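You operate a simulated robot arm through the tools that you are given. There is no shell and no other tool.

The job below is to be done with a simulated robot arm. You get a single attempt, and the scene is never put back.

TASK
Blue-check the disc in the middle workbench drawer: full print to the pass tray, patchy to rework.
Fine: put the blue-handled pad back, shut the drawer and leave the other discs. Set down upright: blue-handled pad.

It is judged by the outcome, as a careful person would: the job done as asked, and still so three seconds after it is handed in. It fails if anything else is knocked over, pushed out of place, dropped, spilled or broken.

THE ROBOT
A 7-joint arm with a two-finger parallel gripper, fixed in place. Base frame: the origin is at the foot of the arm, x ahead of it, y to its left, z up. Readings come in mm, rad, newtons and seconds.
Its first joint turns from -2.897 to 2.897 rad. Payload 3.43 kg.
The TCP is the grasp point between the finger pads, 30 mm short of the fingertips. In the tool frame z runs along the fingers and y along their closing line. Largest opening 94 mm; finger width 28, thickness 10; the body of the gripper, 50 by 96 mm, starts 55 mm behind the TCP.
Orientation is told as [roll, pitch, yaw] about the base's x, y, z axes, in that order, counted from this pose: with the fingers straight down and closing along the base's y, the tool's x points along the base's -x, its y along +y and its z along -z.

THE INTERFACE
- The arm moves only by the tool drive_tool. Its argument "plan" is a list of rows, each a list of 7 numbers: the opening in per cent of the stroke, from 0 (shut) to 100 (fully open), then the shift along the tool's x, y, z in mm, then the turn, a rotation vector about the tool's x, y, z in degrees. In form: [[claw, tx, ty, tz, rx, ry, rz], ...]. A call has 1 to 20 rows; each row shifts and turns the commanded pose from where the row before left it, along the tool's axes as they then stand. Rows are played at 5 a second. More than 50 mm and 0.15 rad between two rows, or a gripper value outside its range, and nothing of the call is played. Where a pose cannot be reached the arm comes as near as it can. A force on the tool above 60 N (or 10 N above the force at the start of the call, whichever is more), or a blocked arm, ends the call early, and 0.2 s more pass. The fingers move at their own pace (about 45 mm/s each) and stop on an object; they squeeze with about 41 N. The grip force told is the motor's: it shows also when the fingers shut on nothing. Time passes only in rows, and 0.2 s behind the last, so rows that do not move let the fingers close. It gives the time, the measured TCP pose, the force on the tool (base axes), the opening and the grip force at its end, in the units of the frame above (readings bear some noise), with the torque about the TCP (base axes, N m) and any sound that the robot's microphone picked up, and new pictures: "views" is both (left out), scene, wrist or none.
- Cameras (640 x 400 px; columns grow to the right, rows downward): "scene" is fixed at [49.6, 650.9, 1524]; the picture's right is [-0.19, -0.98, 0.00], its down [-0.70, 0.14, -0.70] and it looks along [0.68, -0.14, -0.72] (base axes); focal length 246 px, centre (320, 200). "wrist" rides on the gripper at [76, 14, -103] in the tool frame; the picture's right is [-0.18, 0.98, 0.00], its down [-0.75, -0.14, -0.64] and it looks along [-0.63, -0.12, 0.77] (tool axes); focal length 243 px, centre (320, 200). There is no depth. A picture from a camera that has moved, and an enlarged one, comes with that camera's place and axes in the base frame and with its lens.
- close_up(camera, box): a new picture of the part [left, top, right, bottom] of that camera's present view, enlarged. No time passes.
- hand_in(): hands the job in; it is judged then, once.

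Nothing tells you positions but the pictures and the camera data. Unless the task says otherwise, let go and move clear before handing in.

The tools are called after "Call:" as name(argument=value, ...) on one line, values as JSON. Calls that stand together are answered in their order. drive_tool: Moves the arm, as the interface text tells. Its arguments: {"type":"object","properties":{"plan":{"type":"array","items":{"type":"array","items":{"type":"number"}}},"views":{"type":"string","enum":["both","scene","wrist","none"]}},"required":["plan"]} The other tools are called the same way: close_up (camera, box) takes an enlarged picture of a part of a camera's view; hand_in () hands the job in.

At the start:

```text
clock: 0.0
eef_pos: [417.8, 419.6, 1286.0]
orientation: [0.0, -0.001, 0.001]
contact_force: [-0.6, 0.1, 0.0]
wrist_torque: [-0.01, 0.01, 0.01]
grip_width: 94.1
gripper_force: 0.0
```

scene: 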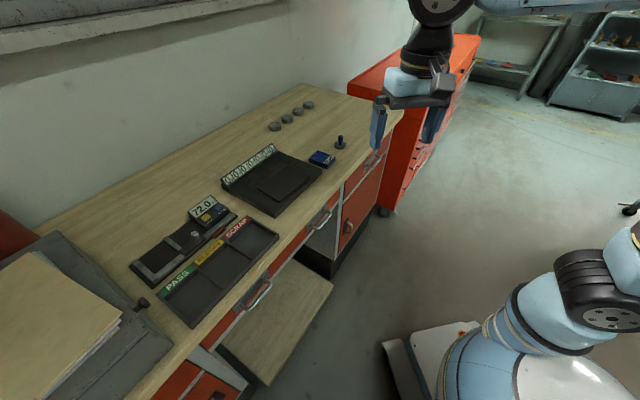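
wrist: 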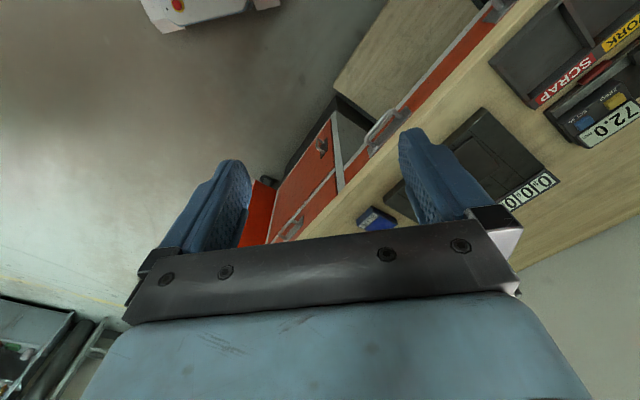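

I see a workbench with drawers, a dark surface plate, a small blue box with a dark knob beside it, a row of four discs, and labelled trays (PASS / REWORK / SCRAP). I'll take close-ups first to work out where everything is.

Call:
close_up(camera="scene", box=[130, 180, 290, 280])

Call:
close_up(camera="scene", box=[210, 120, 370, 220])

Call:
close_up(camera="scene", box=[250, 80, 410, 180])

Call:
close_up(camera="scene", box=[120, 200, 400, 400])

Call:
close_up(camera="wrist", box=[260, 0, 640, 240])

```text
4.00 times, centred on (210, 230) of scene
camera zoom: at [49.6, 650.9, 1524.0], right [-0.19, -0.98, 0.0], down [-0.7, 0.14, -0.7], along [0.68, -0.14, -0.72], focal length 984 px, centre (760, 80)
```

zoom: 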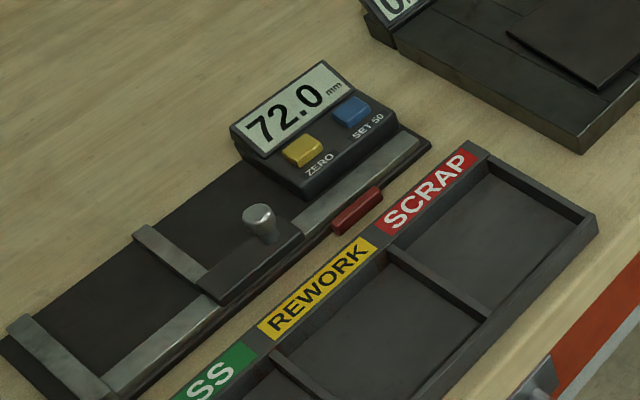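

```text
4.00 times, centred on (290, 170) of scene
camera zoom: at [49.6, 650.9, 1524.0], right [-0.19, -0.98, 0.0], down [-0.7, 0.14, -0.7], along [0.68, -0.14, -0.72], focal length 984 px, centre (440, 320)
```

zoom: 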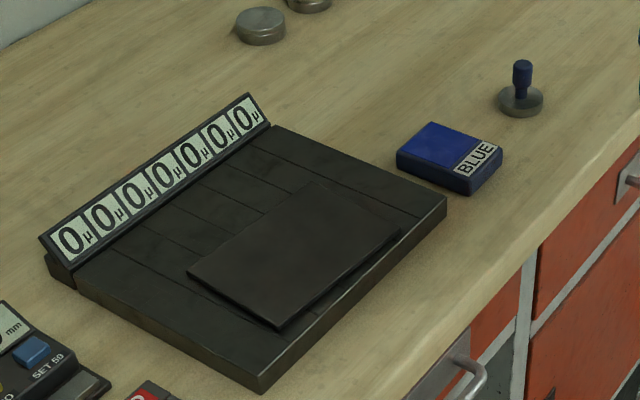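

```text
4.00 times, centred on (330, 130) of scene
camera zoom: at [49.6, 650.9, 1524.0], right [-0.19, -0.98, 0.0], down [-0.7, 0.14, -0.7], along [0.68, -0.14, -0.72], focal length 984 px, centre (280, 480)
```

zoom: 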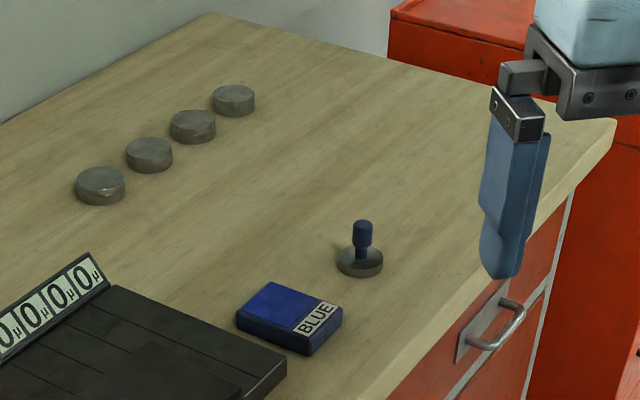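

```text
2.00 times, centred on (260, 300) of scene
camera zoom: at [49.6, 650.9, 1524.0], right [-0.19, -0.98, 0.0], down [-0.7, 0.14, -0.7], along [0.68, -0.14, -0.72], focal length 492 px, centre (440, 0)
```

zoom: 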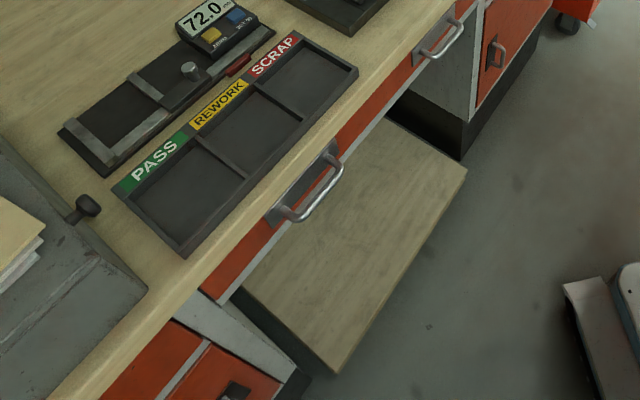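

```text
1.67 times, centred on (450, 120) of wrist
camera zoom: at [342.2, 433.6, 1388.4], right [0.18, 0.98, 0.0], down [0.75, -0.14, 0.64], along [0.63, -0.12, -0.77], focal length 404 px, centre (103, 333)
```

zoom: 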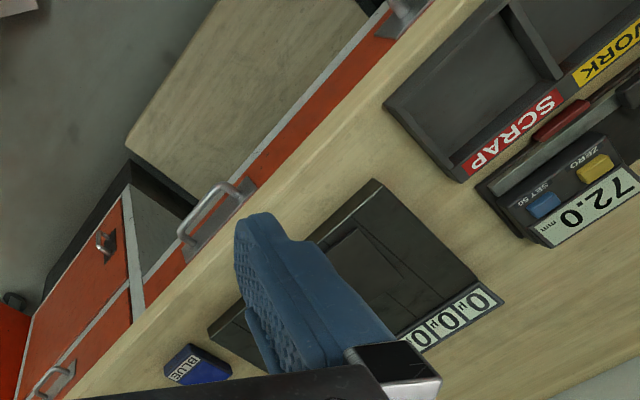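

I see the bench running at 45° to the base axes, with its front edge near x+y≈1130 and its top near z≈935. The BLUE ink box is near (786, 491). I'll turn the wrist to face the bench squarely, look over the drawers and plate, and touch nothing yet.

Call:
drive_tool(plan=[[100, 0, 0, 0, 0, 0, -7.5], [100, 0, 0, 0, 0, 0, -7.5], [100, 0, 0, 0, 0, 0, -7.5], [100, 0, 0, 0, 0, 0, -7.5], [100, 0, 0, 0, 0, 0, -7.5], [100, 0, 0, 0, 0, 0, -7.5]], views="both")

```text
clock: 1.4
eef_pos: [418.1, 419.3, 1287.9]
orientation: [-0.001, 0.0, 0.788]
contact_force: [-0.3, 0.6, 0.3]
wrist_torque: [-0.02, -0.01, -0.02]
grip_width: 93.9
gripper_force: 0.1
camera wrist: at [354.7, 375.6, 1388.8], right [-0.57, 0.82, 0.0], down [0.63, 0.43, 0.64], along [0.53, 0.36, -0.77], focal length 243 px, centre (320, 200)
```

scene: 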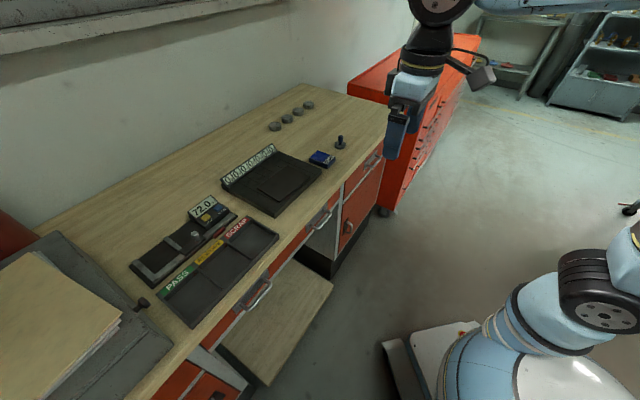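
wrist: 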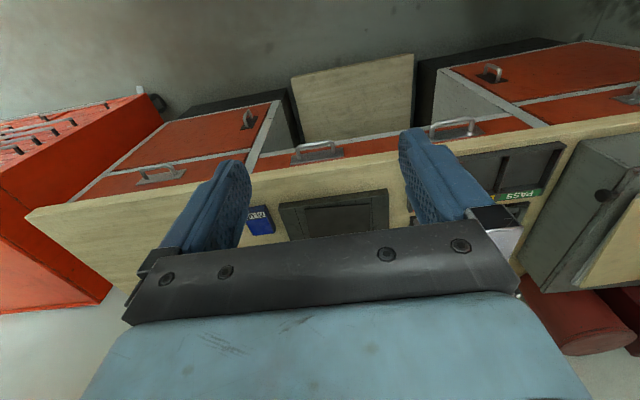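

From here the drawer row is visible along the bench front. I'll enlarge it to count the drawers and find the middle one.

Call:
close_up(camera="wrist", box=[80, 60, 400, 260])

Call:
close_up(camera="wrist", box=[380, 30, 640, 192])

Call:
close_up(camera="scene", box=[200, 100, 440, 250])

Call:
close_up(camera="scene", box=[120, 220, 360, 370])

```text
2.00 times, centred on (240, 160) of wrist
camera zoom: at [354.7, 375.6, 1388.8], right [-0.57, 0.82, 0.0], down [0.63, 0.43, 0.64], along [0.53, 0.36, -0.77], focal length 485 px, centre (480, 280)
```

zoom: 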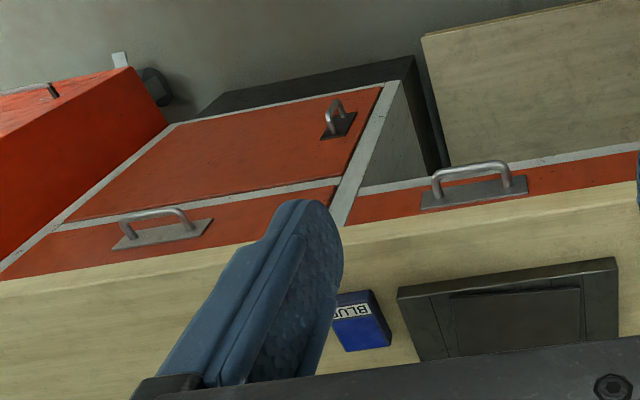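

```text
2.46 times, centred on (510, 111) of wrist
camera zoom: at [354.7, 375.6, 1388.8], right [-0.57, 0.82, 0.0], down [0.63, 0.43, 0.64], along [0.53, 0.36, -0.77], focal length 597 px, centre (-148, 419)
```

zoom: 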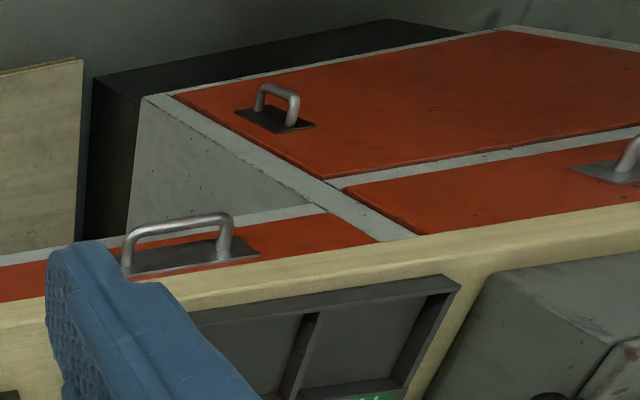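

```text
2.67 times, centred on (320, 175) of scene
camera zoom: at [49.6, 650.9, 1524.0], right [-0.19, -0.98, 0.0], down [-0.7, 0.14, -0.7], along [0.68, -0.14, -0.72], focal length 656 px, centre (320, 267)
```

zoom: 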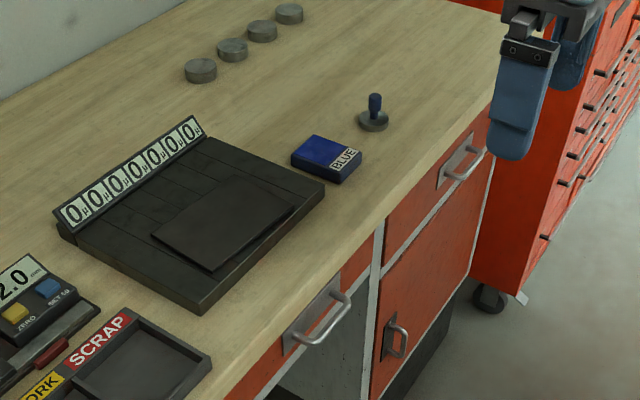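

```text
2.67 times, centred on (240, 295) of scene
camera zoom: at [49.6, 650.9, 1524.0], right [-0.19, -0.98, 0.0], down [-0.7, 0.14, -0.7], along [0.68, -0.14, -0.72], focal length 656 px, centre (533, -53)
```

zoom: 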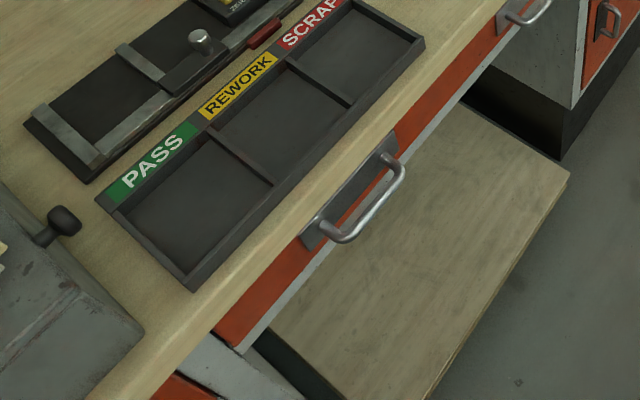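

Call:
close_up(camera="scene", box=[240, 210, 340, 272])

Call:
close_up(camera="wrist", box=[300, 100, 500, 225])

Call:
close_up(camera="scene", box=[210, 140, 330, 215])

Call:
close_up(camera="scene", box=[300, 125, 364, 165])

```text
6.40 times, centred on (290, 241) of scene
camera zoom: at [49.6, 650.9, 1524.0], right [-0.19, -0.98, 0.0], down [-0.7, 0.14, -0.7], along [0.68, -0.14, -0.72], focal length 1574 px, centre (512, -62)
```

zoom: 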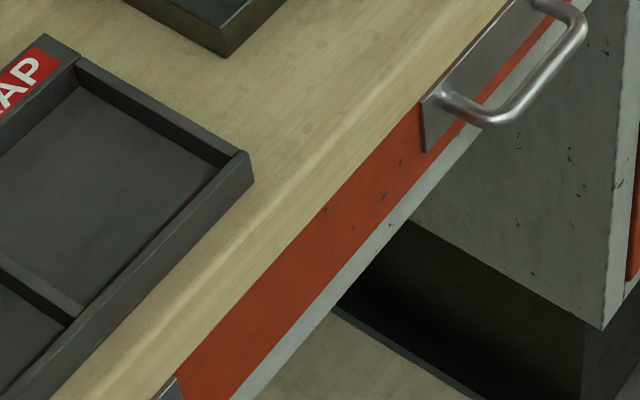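

```text
3.20 times, centred on (400, 162) of wrist
camera zoom: at [354.7, 375.6, 1388.8], right [-0.57, 0.82, 0.0], down [0.63, 0.43, 0.64], along [0.53, 0.36, -0.77], focal length 776 px, centre (64, 320)
```

zoom: 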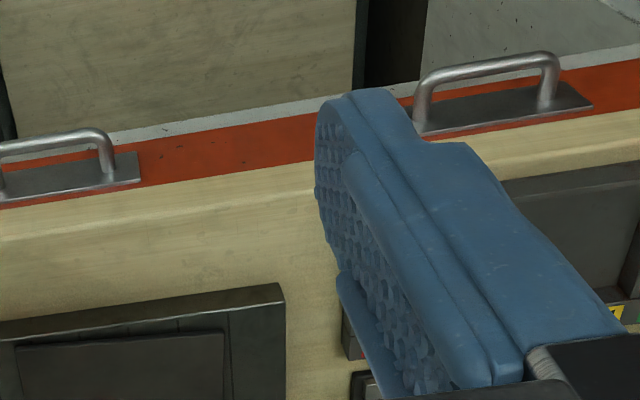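

```text
5.33 times, centred on (270, 178) of scene
camera zoom: at [49.6, 650.9, 1524.0], right [-0.19, -0.98, 0.0], down [-0.7, 0.14, -0.7], along [0.68, -0.14, -0.72], focal length 1312 px, centre (587, 320)
```

zoom: 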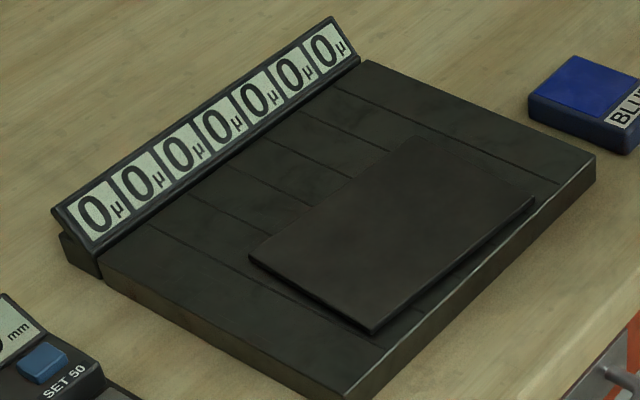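

```text
10.00 times, centred on (332, 145) of scene
camera zoom: at [49.6, 650.9, 1524.0], right [-0.19, -0.98, 0.0], down [-0.7, 0.14, -0.7], along [0.68, -0.14, -0.72], focal length 2460 px, centre (200, 750)
```

zoom: 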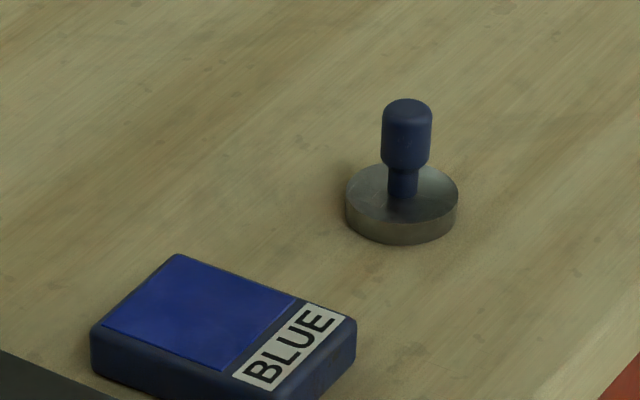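

The knee-space front is one wide red drawer with two handles, A on the left and B on the right, between the two pedestals, so that is the middle drawer. Handle B's bar is near (592, 524, 840), partly under the bench lip. I'll turn the tool so the fingers close in the vertical plane, then tilt it 45° to reach the handle from the front.

Call:
drive_tool(plan=[[100, 0, 0, 0, 0, 0, -7.5], [100, 0, 0, 0, 0, 0, -7.5], [100, 0, 0, 0, 0, 0, -7.5], [100, 0, 0, 0, 0, 0, -7.5], [100, 0, 0, 0, 0, 0, -7.5], [100, 0, 0, 0, 0, 0, -7.5], [100, 0, 0, 0, 0, 0, -7.5], [100, 0, 0, 0, 0, 0, -7.5], [100, 0, 0, 0, 0, 0, -7.5], [100, 0, 0, 0, 0, 0, -7.5], [100, 0, 0, 0, 0, 0, -7.5], [100, 0, 0, 0, 0, 0, -7.5]], views="both")

```text
clock: 4.0
eef_pos: [418.2, 420.6, 1287.4]
orientation: [0.0, -0.001, 2.359]
contact_force: [0.6, 0.0, -0.5]
wrist_torque: [0.0, 0.01, 0.0]
grip_width: 93.9
gripper_force: 0.0
camera wrist: at [462.5, 355.7, 1388.2], right [-0.82, -0.57, 0.0], down [-0.43, 0.63, 0.64], along [-0.36, 0.53, -0.77], focal length 243 px, centre (320, 200)
```

scene: 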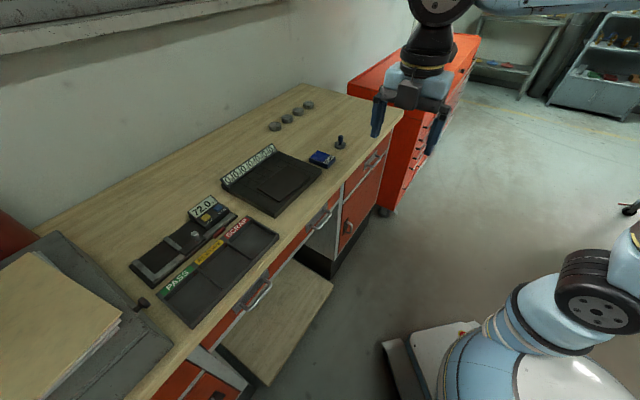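
wrist: 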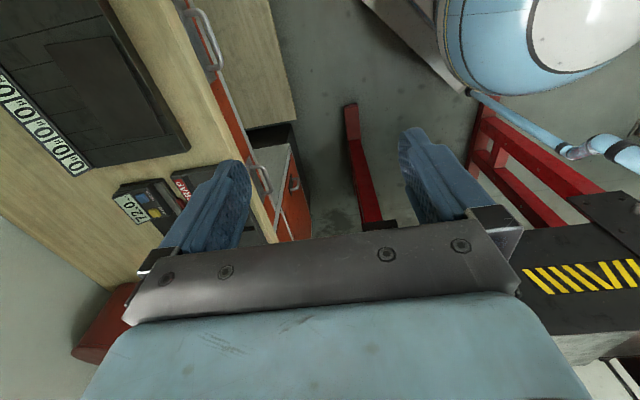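

Call:
drive_tool(plan=[[100, 0, 0, 0, 7.5, 0, 0], [100, 0, 0, 0, 7.5, 0, 0], [100, 0, 0, 0, 7.5, 0, 0], [100, 0, 0, 0, 7.5, 0, 0], [100, 0, 0, 0, 7.5, 0, 0], [100, 0, 0, 0, 7.5, 0, 0], [100, 6.2, 22, 38, 0, 0, 0], [100, 6.2, 22, 38, 0, 0, 0], [100, 6.2, 22, 38, 0, 0, 0], [100, 6.2, 22, 38, 0, 0, 0], [100, 6.2, 22, 38, 0, 0, 0], [100, 6.2, 22, 38, 0, 0, 0]], views="both")

```text
clock: 6.6
eef_pos: [489.4, 439.4, 1032.2]
orientation: [-0.776, -0.021, 2.332]
contact_force: [0.3, 1.9, 1.4]
wrist_torque: [-0.18, -0.02, 0.02]
grip_width: 94.1
gripper_force: 0.0
camera wrist: at [484.1, 325.7, 1091.7], right [-0.64, -0.34, -0.68], down [-0.76, 0.3, 0.57], along [0.01, 0.89, -0.45], focal length 243 px, centre (320, 200)
```

scene: 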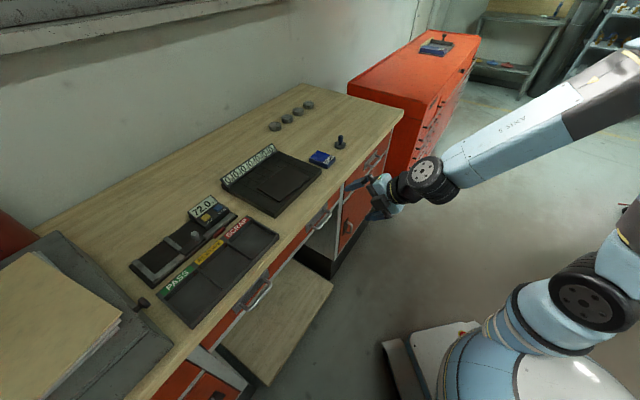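
wrist: 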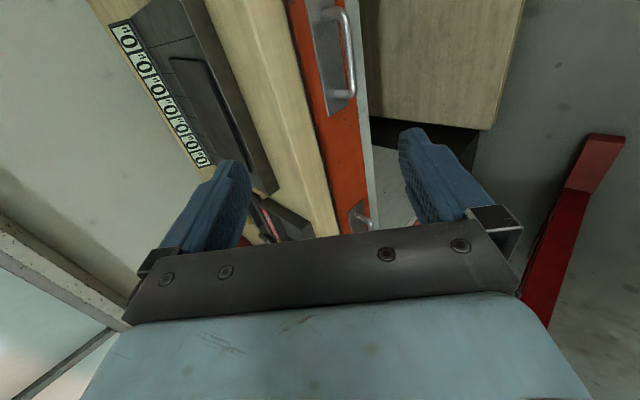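

Call:
close_up(camera="wrist", box=[240, 0, 420, 112])

Call:
drive_tool(plan=[[100, 0, 0, 0, 0, 0, 0], [100, 0, 0, 0, 0, 0, 0]], views="none")

```text
3.56 times, centred on (330, 56) of wrist
camera zoom: at [484.1, 325.7, 1091.7], right [-0.64, -0.34, -0.68], down [-0.76, 0.3, 0.57], along [0.01, 0.89, -0.45], focal length 863 px, centre (284, 712)
```

zoom: 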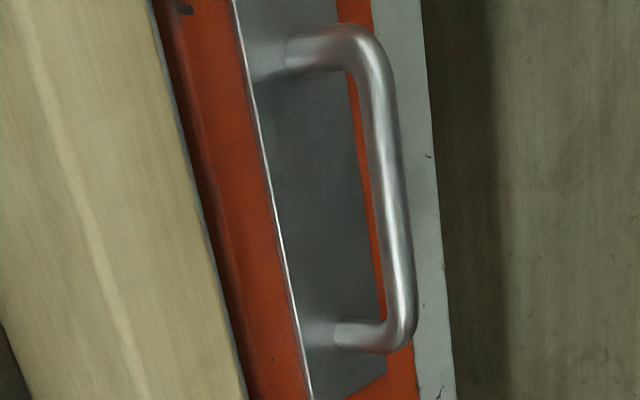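

```text
clock: 7.2
eef_pos: [491.0, 441.2, 1032.1]
orientation: [-0.786, 0.0, 2.359]
contact_force: [0.0, 1.2, 0.1]
wrist_torque: [0.0, -0.03, 0.0]
grip_width: 94.1
gripper_force: 0.0
```

The pose settles accurately, and handle B's bar comes out near n≈791 (distance out toward the bench), l≈-51 (along it), z≈836, with about 35 mm of gap behind it. I'll tilt a bit more and stop 100 mm short with the fingers narrowed.

Call:
drive_tool(plan=[[38, 0, 0, 0, 7.5, 0, 0], [38, 0, 0, 0, 7.5, 0, 0], [38, 4, 26, 24.3, 0, 0, 0], [38, 4, 26, 24.3, 0, 0, 0], [38, 4, 26, 24.3, 0, 0, 0], [38, 4, 26, 24.3, 0, 0, 0], [38, 0, 0, 0, 0, 0, 0], [38, 0, 0, 0, 0, 0, 0]], views="both")

```text
clock: 9.0
eef_pos: [527.6, 453.0, 895.5]
orientation: [-1.047, 0.001, 2.356]
contact_force: [0.6, 0.8, -0.8]
wrist_torque: [0.06, 0.01, -0.01]
grip_width: 35.7
gripper_force: 0.1
camera wrist: at [513.7, 331.0, 932.8], right [-0.48, -0.22, -0.85], down [-0.88, 0.19, 0.44], along [0.06, 0.96, -0.28], focal length 243 px, centre (320, 200)
```

scene: 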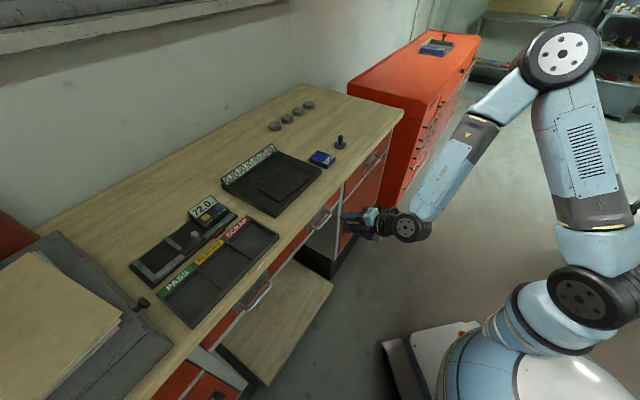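
wrist: 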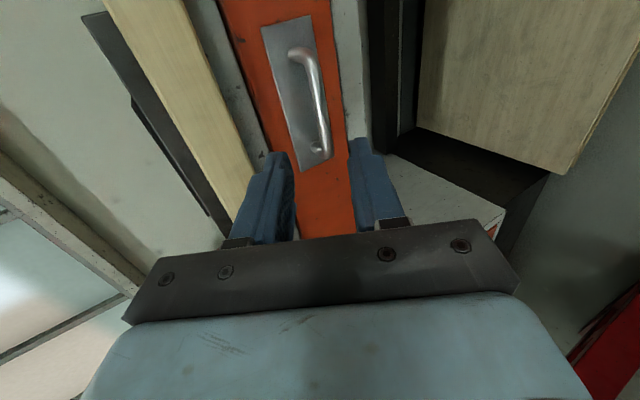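

Call:
close_up(camera="scene", box=[300, 190, 380, 240])

Call:
close_up(camera="wrist", box=[220, 0, 420, 250])

```text
8.00 times, centred on (340, 215) of scene
camera zoom: at [49.6, 650.9, 1524.0], right [-0.19, -0.98, 0.0], down [-0.7, 0.14, -0.7], along [0.68, -0.14, -0.72], focal length 1968 px, centre (160, 80)
```

zoom: 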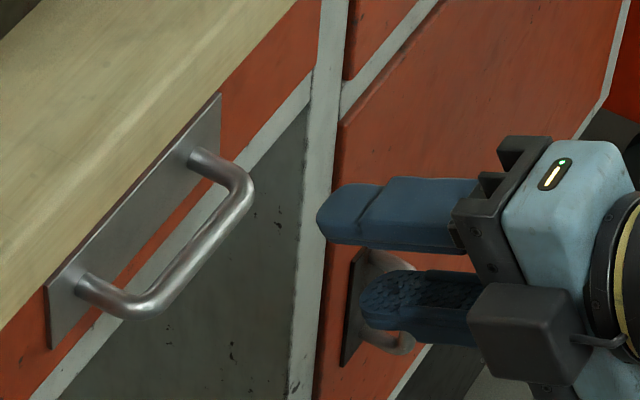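

```text
1.60 times, centred on (320, 125) of wrist
camera zoom: at [513.7, 331.0, 932.8], right [-0.48, -0.22, -0.85], down [-0.88, 0.19, 0.44], along [0.06, 0.96, -0.28], focal length 388 px, centre (320, 320)
```

zoom: 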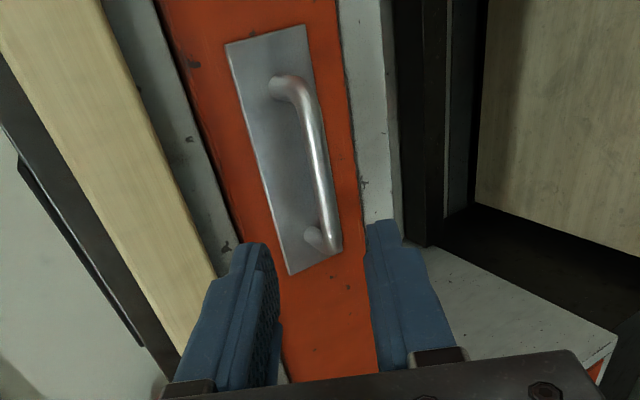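

Call:
drive_tool(plan=[[38, 0, 0.7, 25, 0, 0, 0], [38, 0, 0.7, 25, 0, 0, 0], [38, 0, 0.7, 25, 0, 0, 0], [38, 0, 0.7, 22, 0, 0, 0], [38, 0, 0, 0, 0, 0, 0]], views="both")

Call:
close_up(camera="scene", box=[290, 190, 370, 240])

Call:
close_up(camera="wrist", box=[220, 70, 420, 195])

```text
clock: 10.2
eef_pos: [584.1, 511.3, 842.7]
orientation: [-1.048, -0.001, 2.357]
contact_force: [0.0, 0.3, -1.1]
wrist_torque: [0.0, 0.0, 0.0]
grip_width: 35.4
gripper_force: 0.1
camera wrist: at [571.6, 388.5, 880.5], right [-0.48, -0.22, -0.85], down [-0.88, 0.19, 0.44], along [0.06, 0.96, -0.28], focal length 243 px, centre (320, 200)
```

scene: 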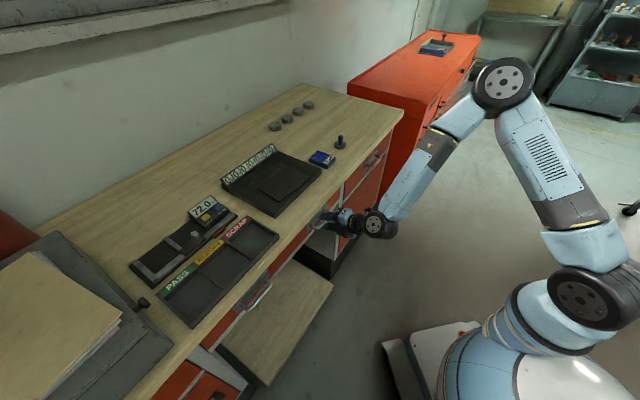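
wrist: 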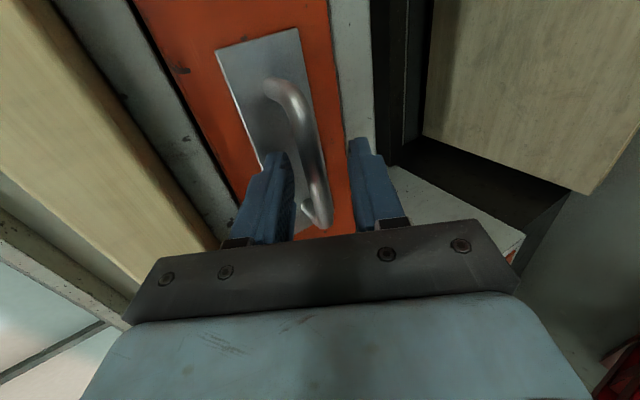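

```text
8.00 times, centred on (330, 215) of scene
camera zoom: at [49.6, 650.9, 1524.0], right [-0.19, -0.98, 0.0], down [-0.7, 0.14, -0.7], along [0.68, -0.14, -0.72], focal length 1968 px, centre (240, 80)
```

zoom: 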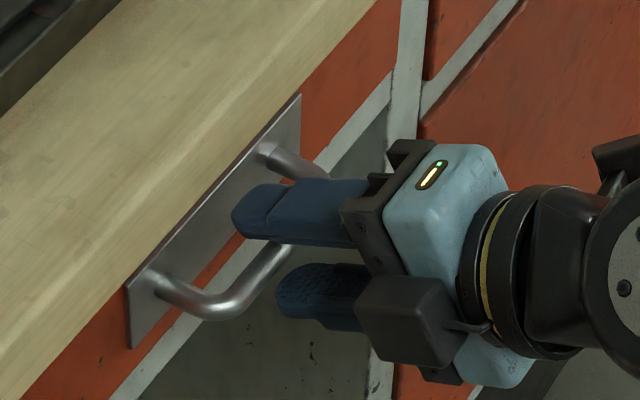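

```text
3.20 times, centred on (320, 132) of wrist
camera zoom: at [571.6, 388.5, 880.5], right [-0.48, -0.22, -0.85], down [-0.88, 0.19, 0.44], along [0.06, 0.96, -0.28], focal length 776 px, centre (320, 416)
```

zoom: 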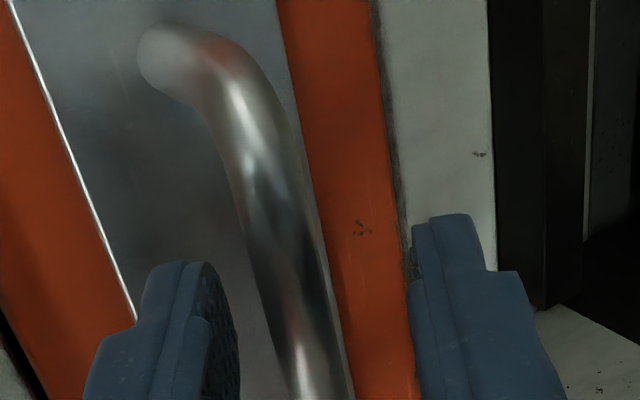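

Call:
drive_tool(plan=[[38, 0, -5, 2, 0, 0, 0], [0, 0, 0, 0, 0, 0, 0], [0, 0, 0, 0, 0, 0, 0], [0, 0, 0, 0, 0, 0, 0]], views="wrist")

```text
clock: 11.2
eef_pos: [586.9, 512.3, 847.0]
orientation: [-1.045, -0.001, 2.357]
contact_force: [-2.2, -3.4, -7.8]
wrist_torque: [-0.8, -0.59, 0.34]
grip_width: 11.9
gripper_force: 42.4
camera wrist: at [573.8, 391.0, 883.5], right [-0.48, -0.22, -0.85], down [-0.88, 0.19, 0.44], along [0.06, 0.96, -0.28], focal length 243 px, centre (320, 200)
```

wrist: 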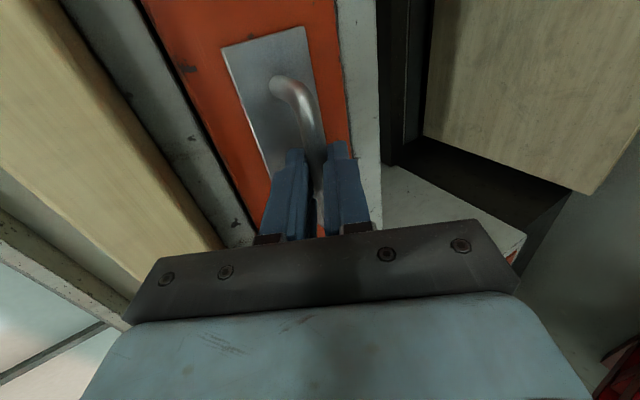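

The bar is gripped. I'll pull the drawer straight out, gently at first.

Call:
drive_tool(plan=[[0, 0, 7.5, -13, 0, 0, 0], [0, 0, 7.5, -13, 0, 0, 0], [0, 0, 7.5, -13, 0, 0, 0], [0, 0, 7.5, -13, 0, 0, 0]], views="both")

```text
clock: 12.2
eef_pos: [544.6, 470.4, 845.6]
orientation: [-1.045, 0.001, 2.355]
contact_force: [3.4, -7.0, -13.8]
wrist_torque: [-0.94, -0.63, 0.25]
grip_width: 11.5
gripper_force: 44.8
camera wrist: at [532.0, 349.3, 883.5], right [-0.48, -0.22, -0.85], down [-0.88, 0.19, 0.44], along [0.06, 0.96, -0.28], focal length 243 px, centre (320, 200)
```

scene: 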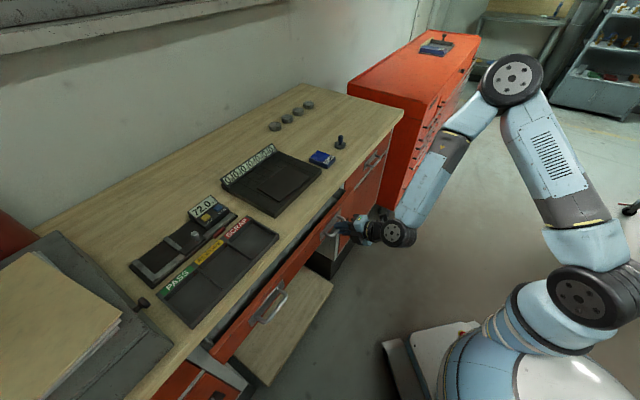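
wrist: 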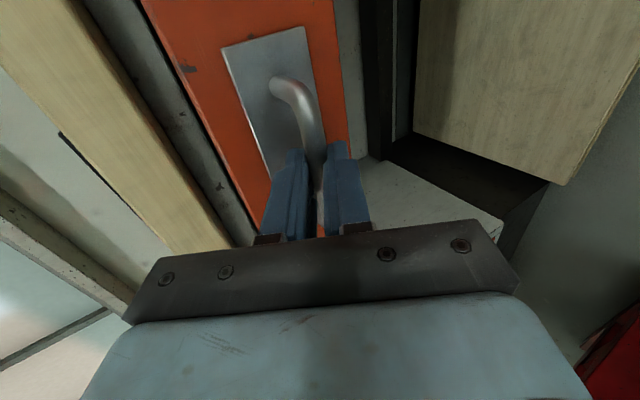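

The whole wide front moves as one drawer. I'll keep pulling.

Call:
drive_tool(plan=[[0, 0, 12.6, -15.8, 0, 0, 0], [0, 0, 10, -17.3, 0, 0, 0], [0, 0, 10, -17.3, 0, 0, 0], [0, 0, 10, -17.3, 0, 0, 0], [0, 0, 10, -17.3, 0, 0, 0], [0, 0, 10, -17.3, 0, 0, 0], [0, 0, 10, -17.3, 0, 0, 0]], views="both")

```text
clock: 13.3
eef_pos: [489.7, 417.0, 846.3]
orientation: [-1.055, 0.003, 2.354]
contact_force: [3.4, -0.8, 8.6]
wrist_torque: [-0.29, -0.6, 0.83]
grip_width: 11.7
gripper_force: 45.3
out of reach, approached as far as the arm can: row 5
stopped in row 5: the force on the tool passed its limit at 64 N (the readings are from after the stop); the commanded pose is now the measured one
camera wrist: at [476.1, 294.0, 882.5], right [-0.47, -0.21, -0.86], down [-0.88, 0.19, 0.44], along [0.07, 0.96, -0.28], focal length 243 px, centre (320, 200)
```

scene: 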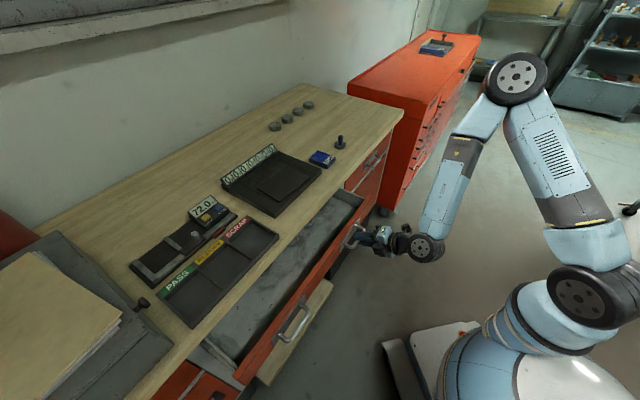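
wrist: 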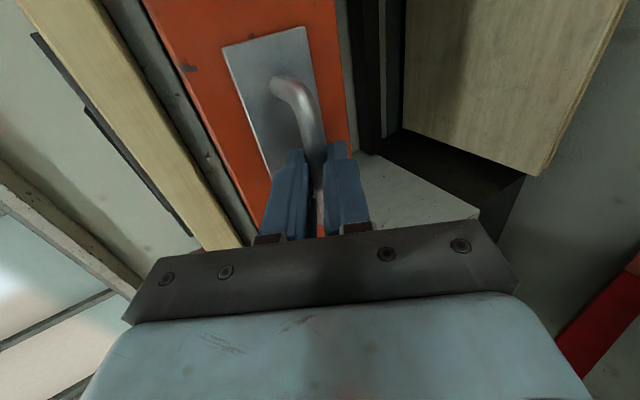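

The arm hit a reach limit in this tilted pose, with the drawer about 135 mm open. I'll look inside.

Call:
close_up(camera="scene", box=[190, 170, 390, 295])

Call:
close_up(camera="scene", box=[150, 270, 342, 390])

```text
3.20 times, centred on (290, 232) of scene
camera zoom: at [49.6, 650.9, 1524.0], right [-0.19, -0.98, 0.0], down [-0.7, 0.14, -0.7], along [0.68, -0.14, -0.72], focal length 787 px, centre (416, 96)
```

zoom: 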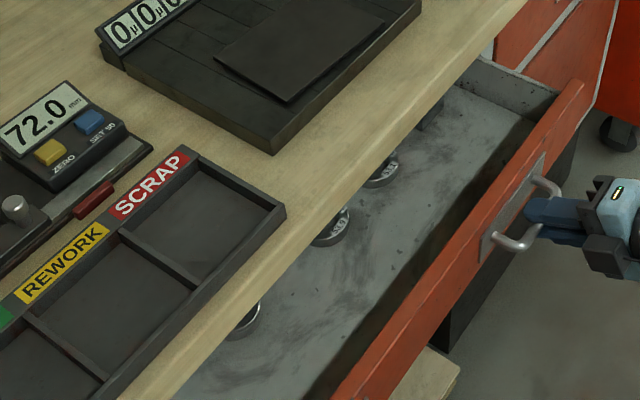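

```text
3.33 times, centred on (246, 330) of scene
camera zoom: at [49.6, 650.9, 1524.0], right [-0.19, -0.98, 0.0], down [-0.7, 0.14, -0.7], along [0.68, -0.14, -0.72], focal length 820 px, centre (567, -233)
```

zoom: 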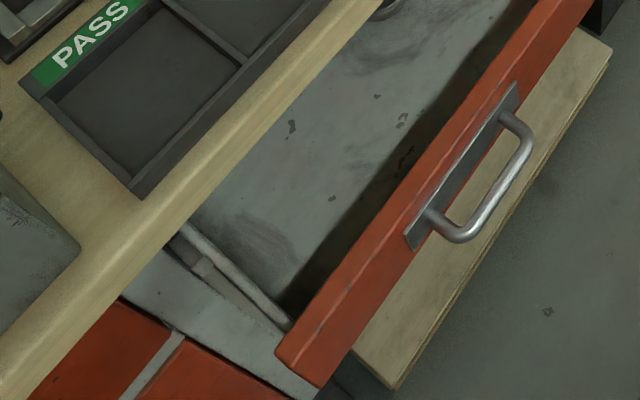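

I can see several disc-like items further back in the drawer, so it needs to open more. I'll loosen the grip, swing the tool to vertical around the bar, since it is now clear of the bench lip, then regrip and pull further.

Call:
drive_tool(plan=[[36, 0, 0, 0, 0, 0, 0], [36, 0, 0, 0, 0, 0, 0], [36, 0, -2.22, 0.15, -7.5, 0, 0], [36, 0, -2.22, 0.15, -7.5, 0, 0], [36, 0, -2.22, 0.15, -7.5, 0, 0], [36, 0, -2.22, 0.15, -7.5, 0, 0]], views="both")

```text
clock: 14.7
eef_pos: [493.1, 420.5, 850.8]
orientation: [-0.526, 0.0, 2.357]
contact_force: [0.4, 0.7, 0.6]
wrist_torque: [0.02, 0.03, 0.02]
grip_width: 33.7
gripper_force: 0.2
camera wrist: at [502.2, 320.8, 930.5], right [-0.73, -0.47, -0.49], down [-0.68, 0.39, 0.63], along [-0.1, 0.79, -0.6], focal length 243 px, centre (320, 200)
```

scene: 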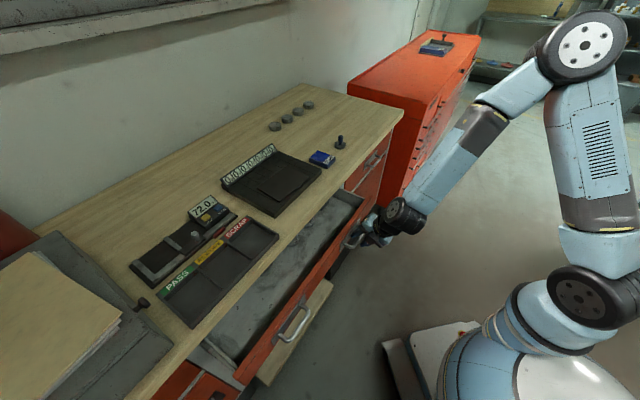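
wrist: 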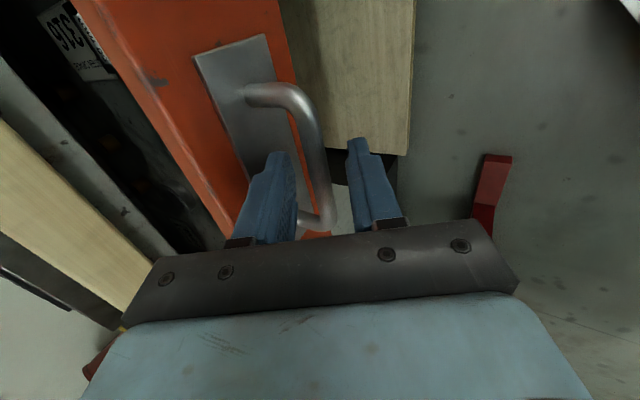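

Call:
drive_tool(plan=[[36, 0, -2.22, 0.15, -7.5, 0, 0], [36, 0, -2.22, 0.15, -7.5, 0, 0], [36, 0, 0, 4, 0, 0, 0], [0, 0, 0, 0, 0, 0, 0], [0, 0, 0, 0, 0, 0, 0], [0, 0, 0, 0, 0, 0, 0]], views="wrist")

Call:
close_up(camera="wrist", box=[0, 0, 320, 200])

```text
clock: 16.1
eef_pos: [496.9, 424.4, 847.4]
orientation: [-0.267, 0.003, 2.355]
contact_force: [2.3, 1.5, 4.5]
wrist_torque: [-0.03, -0.12, 1.22]
grip_width: 12.2
gripper_force: 44.2
camera wrist: at [522.5, 340.7, 942.9], right [-0.8, -0.54, -0.26], down [-0.56, 0.51, 0.66], along [-0.22, 0.67, -0.71], focal length 243 px, centre (320, 200)
```

wrist: 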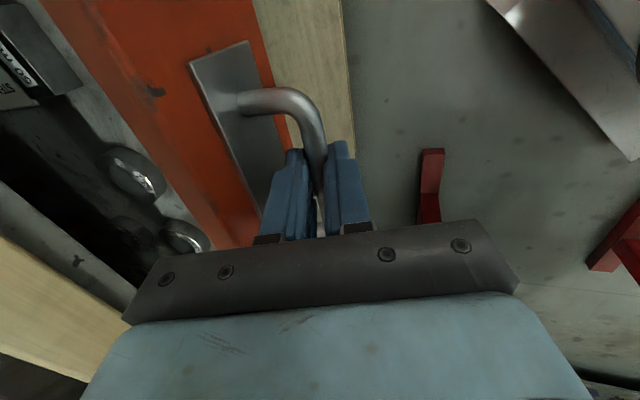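

```text
2.00 times, centred on (160, 100) of wrist
camera zoom: at [522.5, 340.7, 942.9], right [-0.8, -0.54, -0.26], down [-0.56, 0.51, 0.66], along [-0.22, 0.67, -0.71], focal length 485 px, centre (640, 400)
```

zoom: 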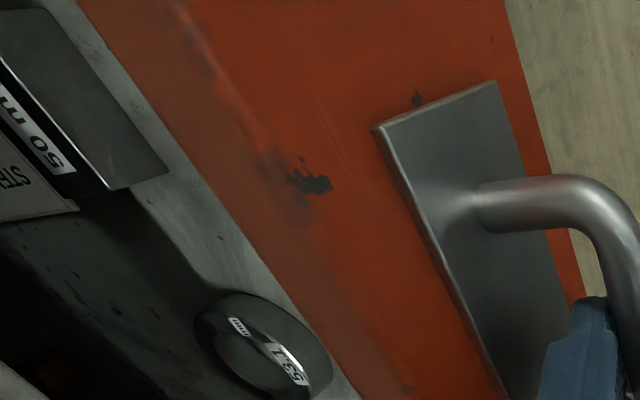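

Call:
drive_tool(plan=[[0, 0, 17.4, -4.75, 0, 0, 0], [0, 0, 17.4, -4.75, 0, 0, 0], [0, 0, 17.4, -4.75, 0, 0, 0], [0, 0, 17.4, -4.75, 0, 0, 0], [0, 0, 17.4, -4.75, 0, 0, 0]], views="both")

Call:
close_up(camera="scene", box=[180, 190, 372, 310])

```text
clock: 17.3
eef_pos: [432.9, 359.7, 849.0]
orientation: [-0.267, 0.002, 2.355]
contact_force: [1.4, -3.4, -8.4]
wrist_torque: [-0.93, -0.9, 1.05]
grip_width: 12.0
gripper_force: 45.4
camera wrist: at [458.5, 276.7, 943.0], right [-0.8, -0.54, -0.26], down [-0.56, 0.51, 0.66], along [-0.22, 0.67, -0.71], focal length 243 px, centre (320, 200)
```

scene: 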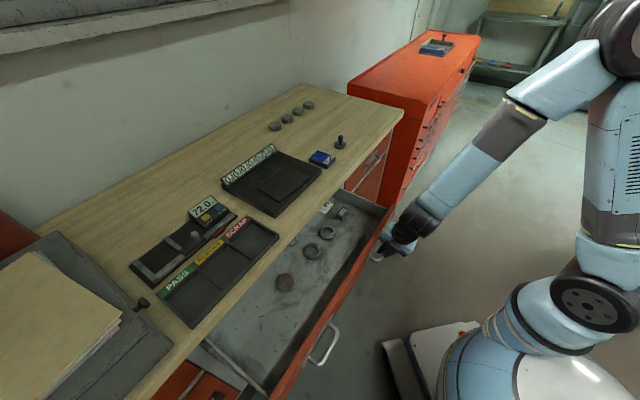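
wrist: 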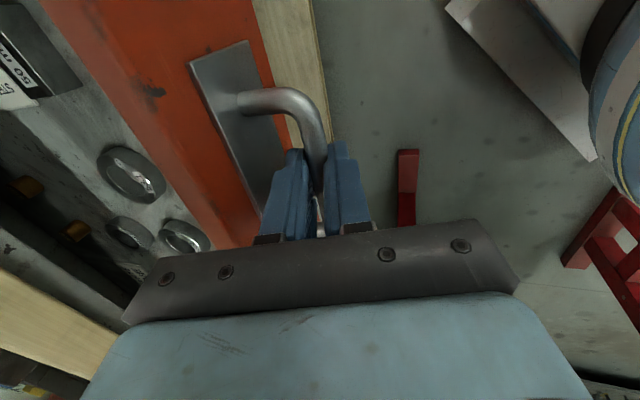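

```text
3.33 times, centred on (276, 250) of scene
camera zoom: at [49.6, 650.9, 1524.0], right [-0.19, -0.98, 0.0], down [-0.7, 0.14, -0.7], along [0.68, -0.14, -0.72], focal length 820 px, centre (467, 33)
```

zoom: 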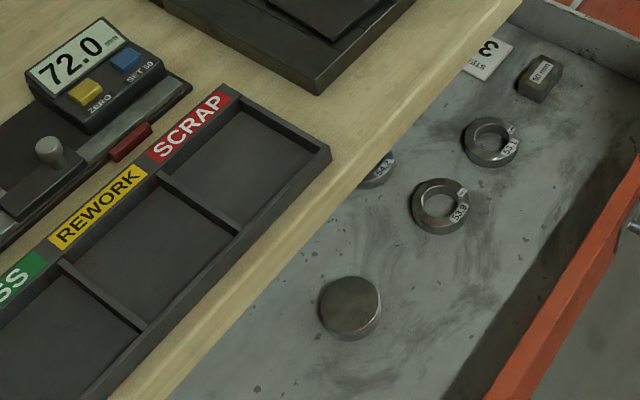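

The drawer now shows one plain disc near l≈200, three ring gauges marked 53-54 mm, a 50 mm block and a steel card. The plain disc is the one to check. I'll pull the drawer out a little more for clearance from the bench lip.

Call:
drive_tool(plan=[[0, 0, 13.5, -2.7, 0, 0, 0], [0, 0, 12.5, -3.5, 0, 0, 0]], views="scene")

```text
clock: 17.9
eef_pos: [414.2, 340.9, 850.1]
orientation: [-0.269, 0.002, 2.356]
contact_force: [0.3, -3.0, 16.4]
wrist_torque: [-0.78, -0.96, 1.0]
grip_width: 11.9
gripper_force: 44.6
```

scene: 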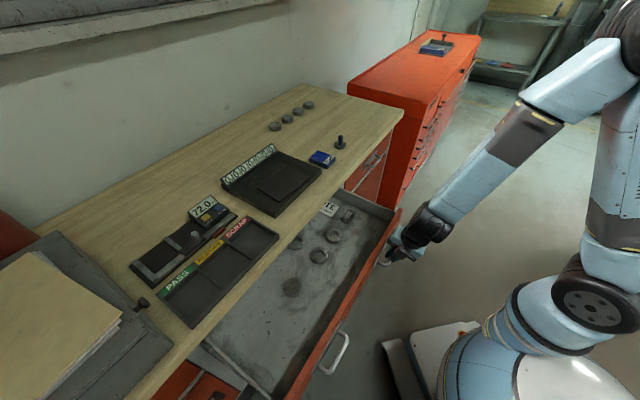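

The drawer is open about 260 mm. I'll let go of the handle, rise straight up, and bring the tool back to vertical facing the bench.

Call:
drive_tool(plan=[[36, 0, 0, 0, 0, 0, 0], [36, 0, 0, 0, 0, 0, 0], [36, 0, -10.6, -38.6, 0, 0, 0], [36, 0, -10.6, -38.6, 0, 0, 0], [36, 0, -10.6, -38.6, 0, 0, 0], [36, 0, -10.6, -38.6, 0, 0, 0], [36, 0, -10.6, -38.6, 0, 0, 0], [36, 0, 0, 0, -7.7, 0, 0], [36, 0, 0, 0, -7.7, 0, 0], [60, 0, 0, 0, 0, 0, 8.2], [60, 0, 0, 0, 0, 0, 8.2], [60, 0, 0, 0, 0, 0, 8.2], [60, 0, 0, 0, 0, 0, 8.2], [60, 0, 0, 0, 0, 0, 8.2], [60, 0, 0, 0, 0, 0, 8.2], [60, 0, 0, 0, 0, 0, 8.2], [60, 0, 0, 0, 0, 0, 8.2], [60, 0, 0, 0, 0, 0, 8.2], [60, 0, 0, 0, 0, 0, 8.2], [60, 0, 0, 0, 0, 0, 8.2]], views="both")

```text
clock: 22.1
eef_pos: [413.6, 340.5, 1048.8]
orientation: [-0.002, 0.002, 0.779]
contact_force: [0.1, -0.6, 0.3]
wrist_torque: [0.04, -0.02, 0.02]
grip_width: 56.5
gripper_force: 0.1
camera wrist: at [350.1, 297.8, 1149.8], right [-0.56, 0.83, 0.0], down [0.64, 0.43, 0.64], along [0.53, 0.36, -0.77], focal length 243 px, centre (320, 200)
```

scene: 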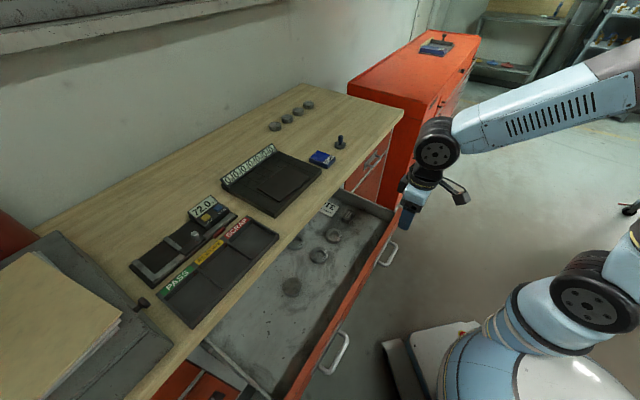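
wrist: 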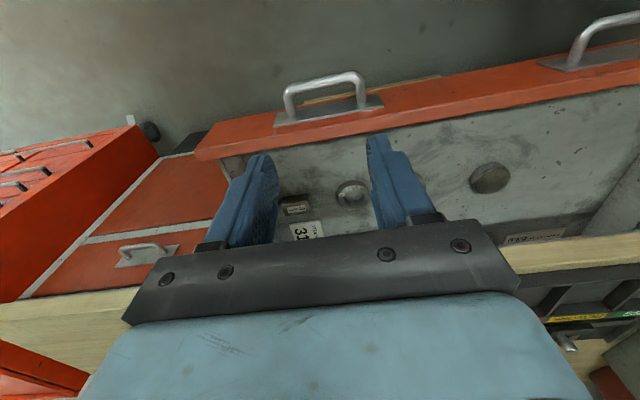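

Call:
drive_tool(plan=[[60, -28.6, -33, -5.7, 0, 0, 0], [60, -28.6, -33, -5.7, 0, 0, 0], [60, -28.6, -33, -5.7, 0, 0, 0], [60, -28.6, -33, -5.7, 0, 0, 0], [60, -28.6, -33, -5.7, 0, 0, 0], [60, -28.6, -33, -5.7, 0, 0, 0], [60, -28.6, -33, -5.7, 0, 0, 0], [60, -28.6, -33, -5.7, 0, 0, 0], [60, -28.6, -33, -5.7, 0, 0, 0], [60, 0, 0, 0, 0, 0, 0]], views="both")

Call:
close_up(camera="wrist", box=[160, 60, 480, 260])

```text
clock: 24.3
eef_pos: [807.1, 312.6, 1099.6]
orientation: [-0.001, 0.001, 0.782]
contact_force: [0.2, 0.3, 0.5]
wrist_torque: [0.02, 0.04, -0.01]
grip_width: 56.4
gripper_force: 0.1
camera wrist: at [743.2, 269.8, 1200.8], right [-0.56, 0.83, 0.0], down [0.63, 0.43, 0.64], along [0.53, 0.36, -0.77], focal length 243 px, centre (320, 200)
```

scene: 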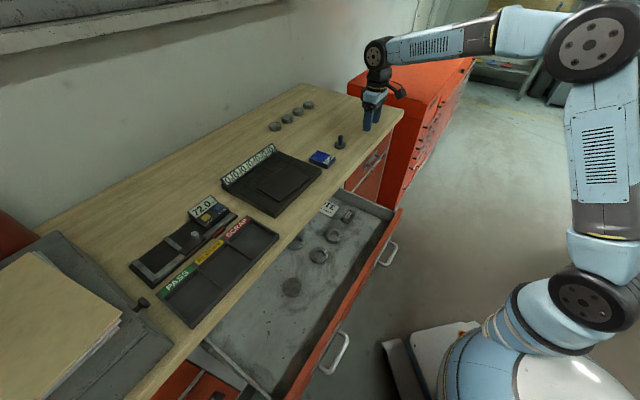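
wrist: 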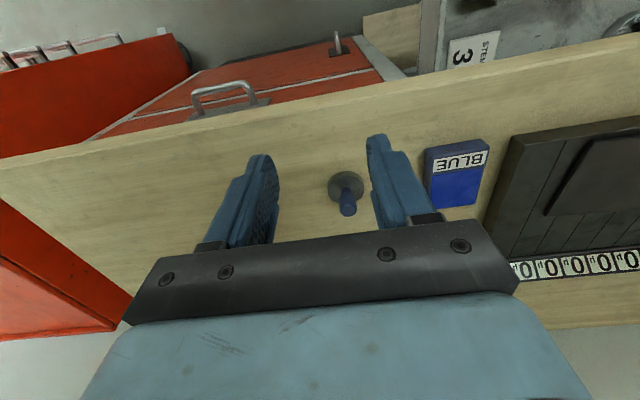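

```text
2.00 times, centred on (320, 160) of wrist
camera zoom: at [743.2, 269.8, 1200.8], right [-0.56, 0.83, 0.0], down [0.63, 0.43, 0.64], along [0.53, 0.36, -0.77], focal length 485 px, centre (320, 280)
```

zoom: 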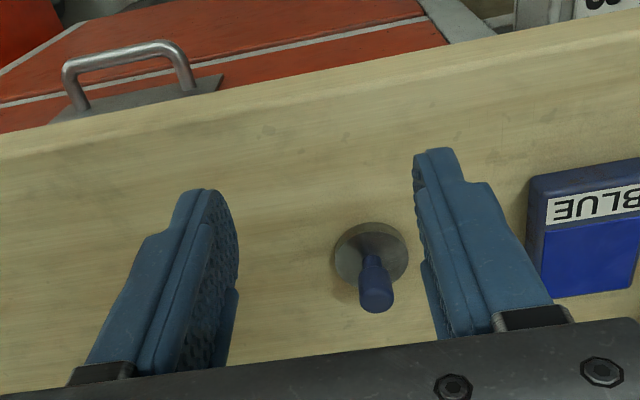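

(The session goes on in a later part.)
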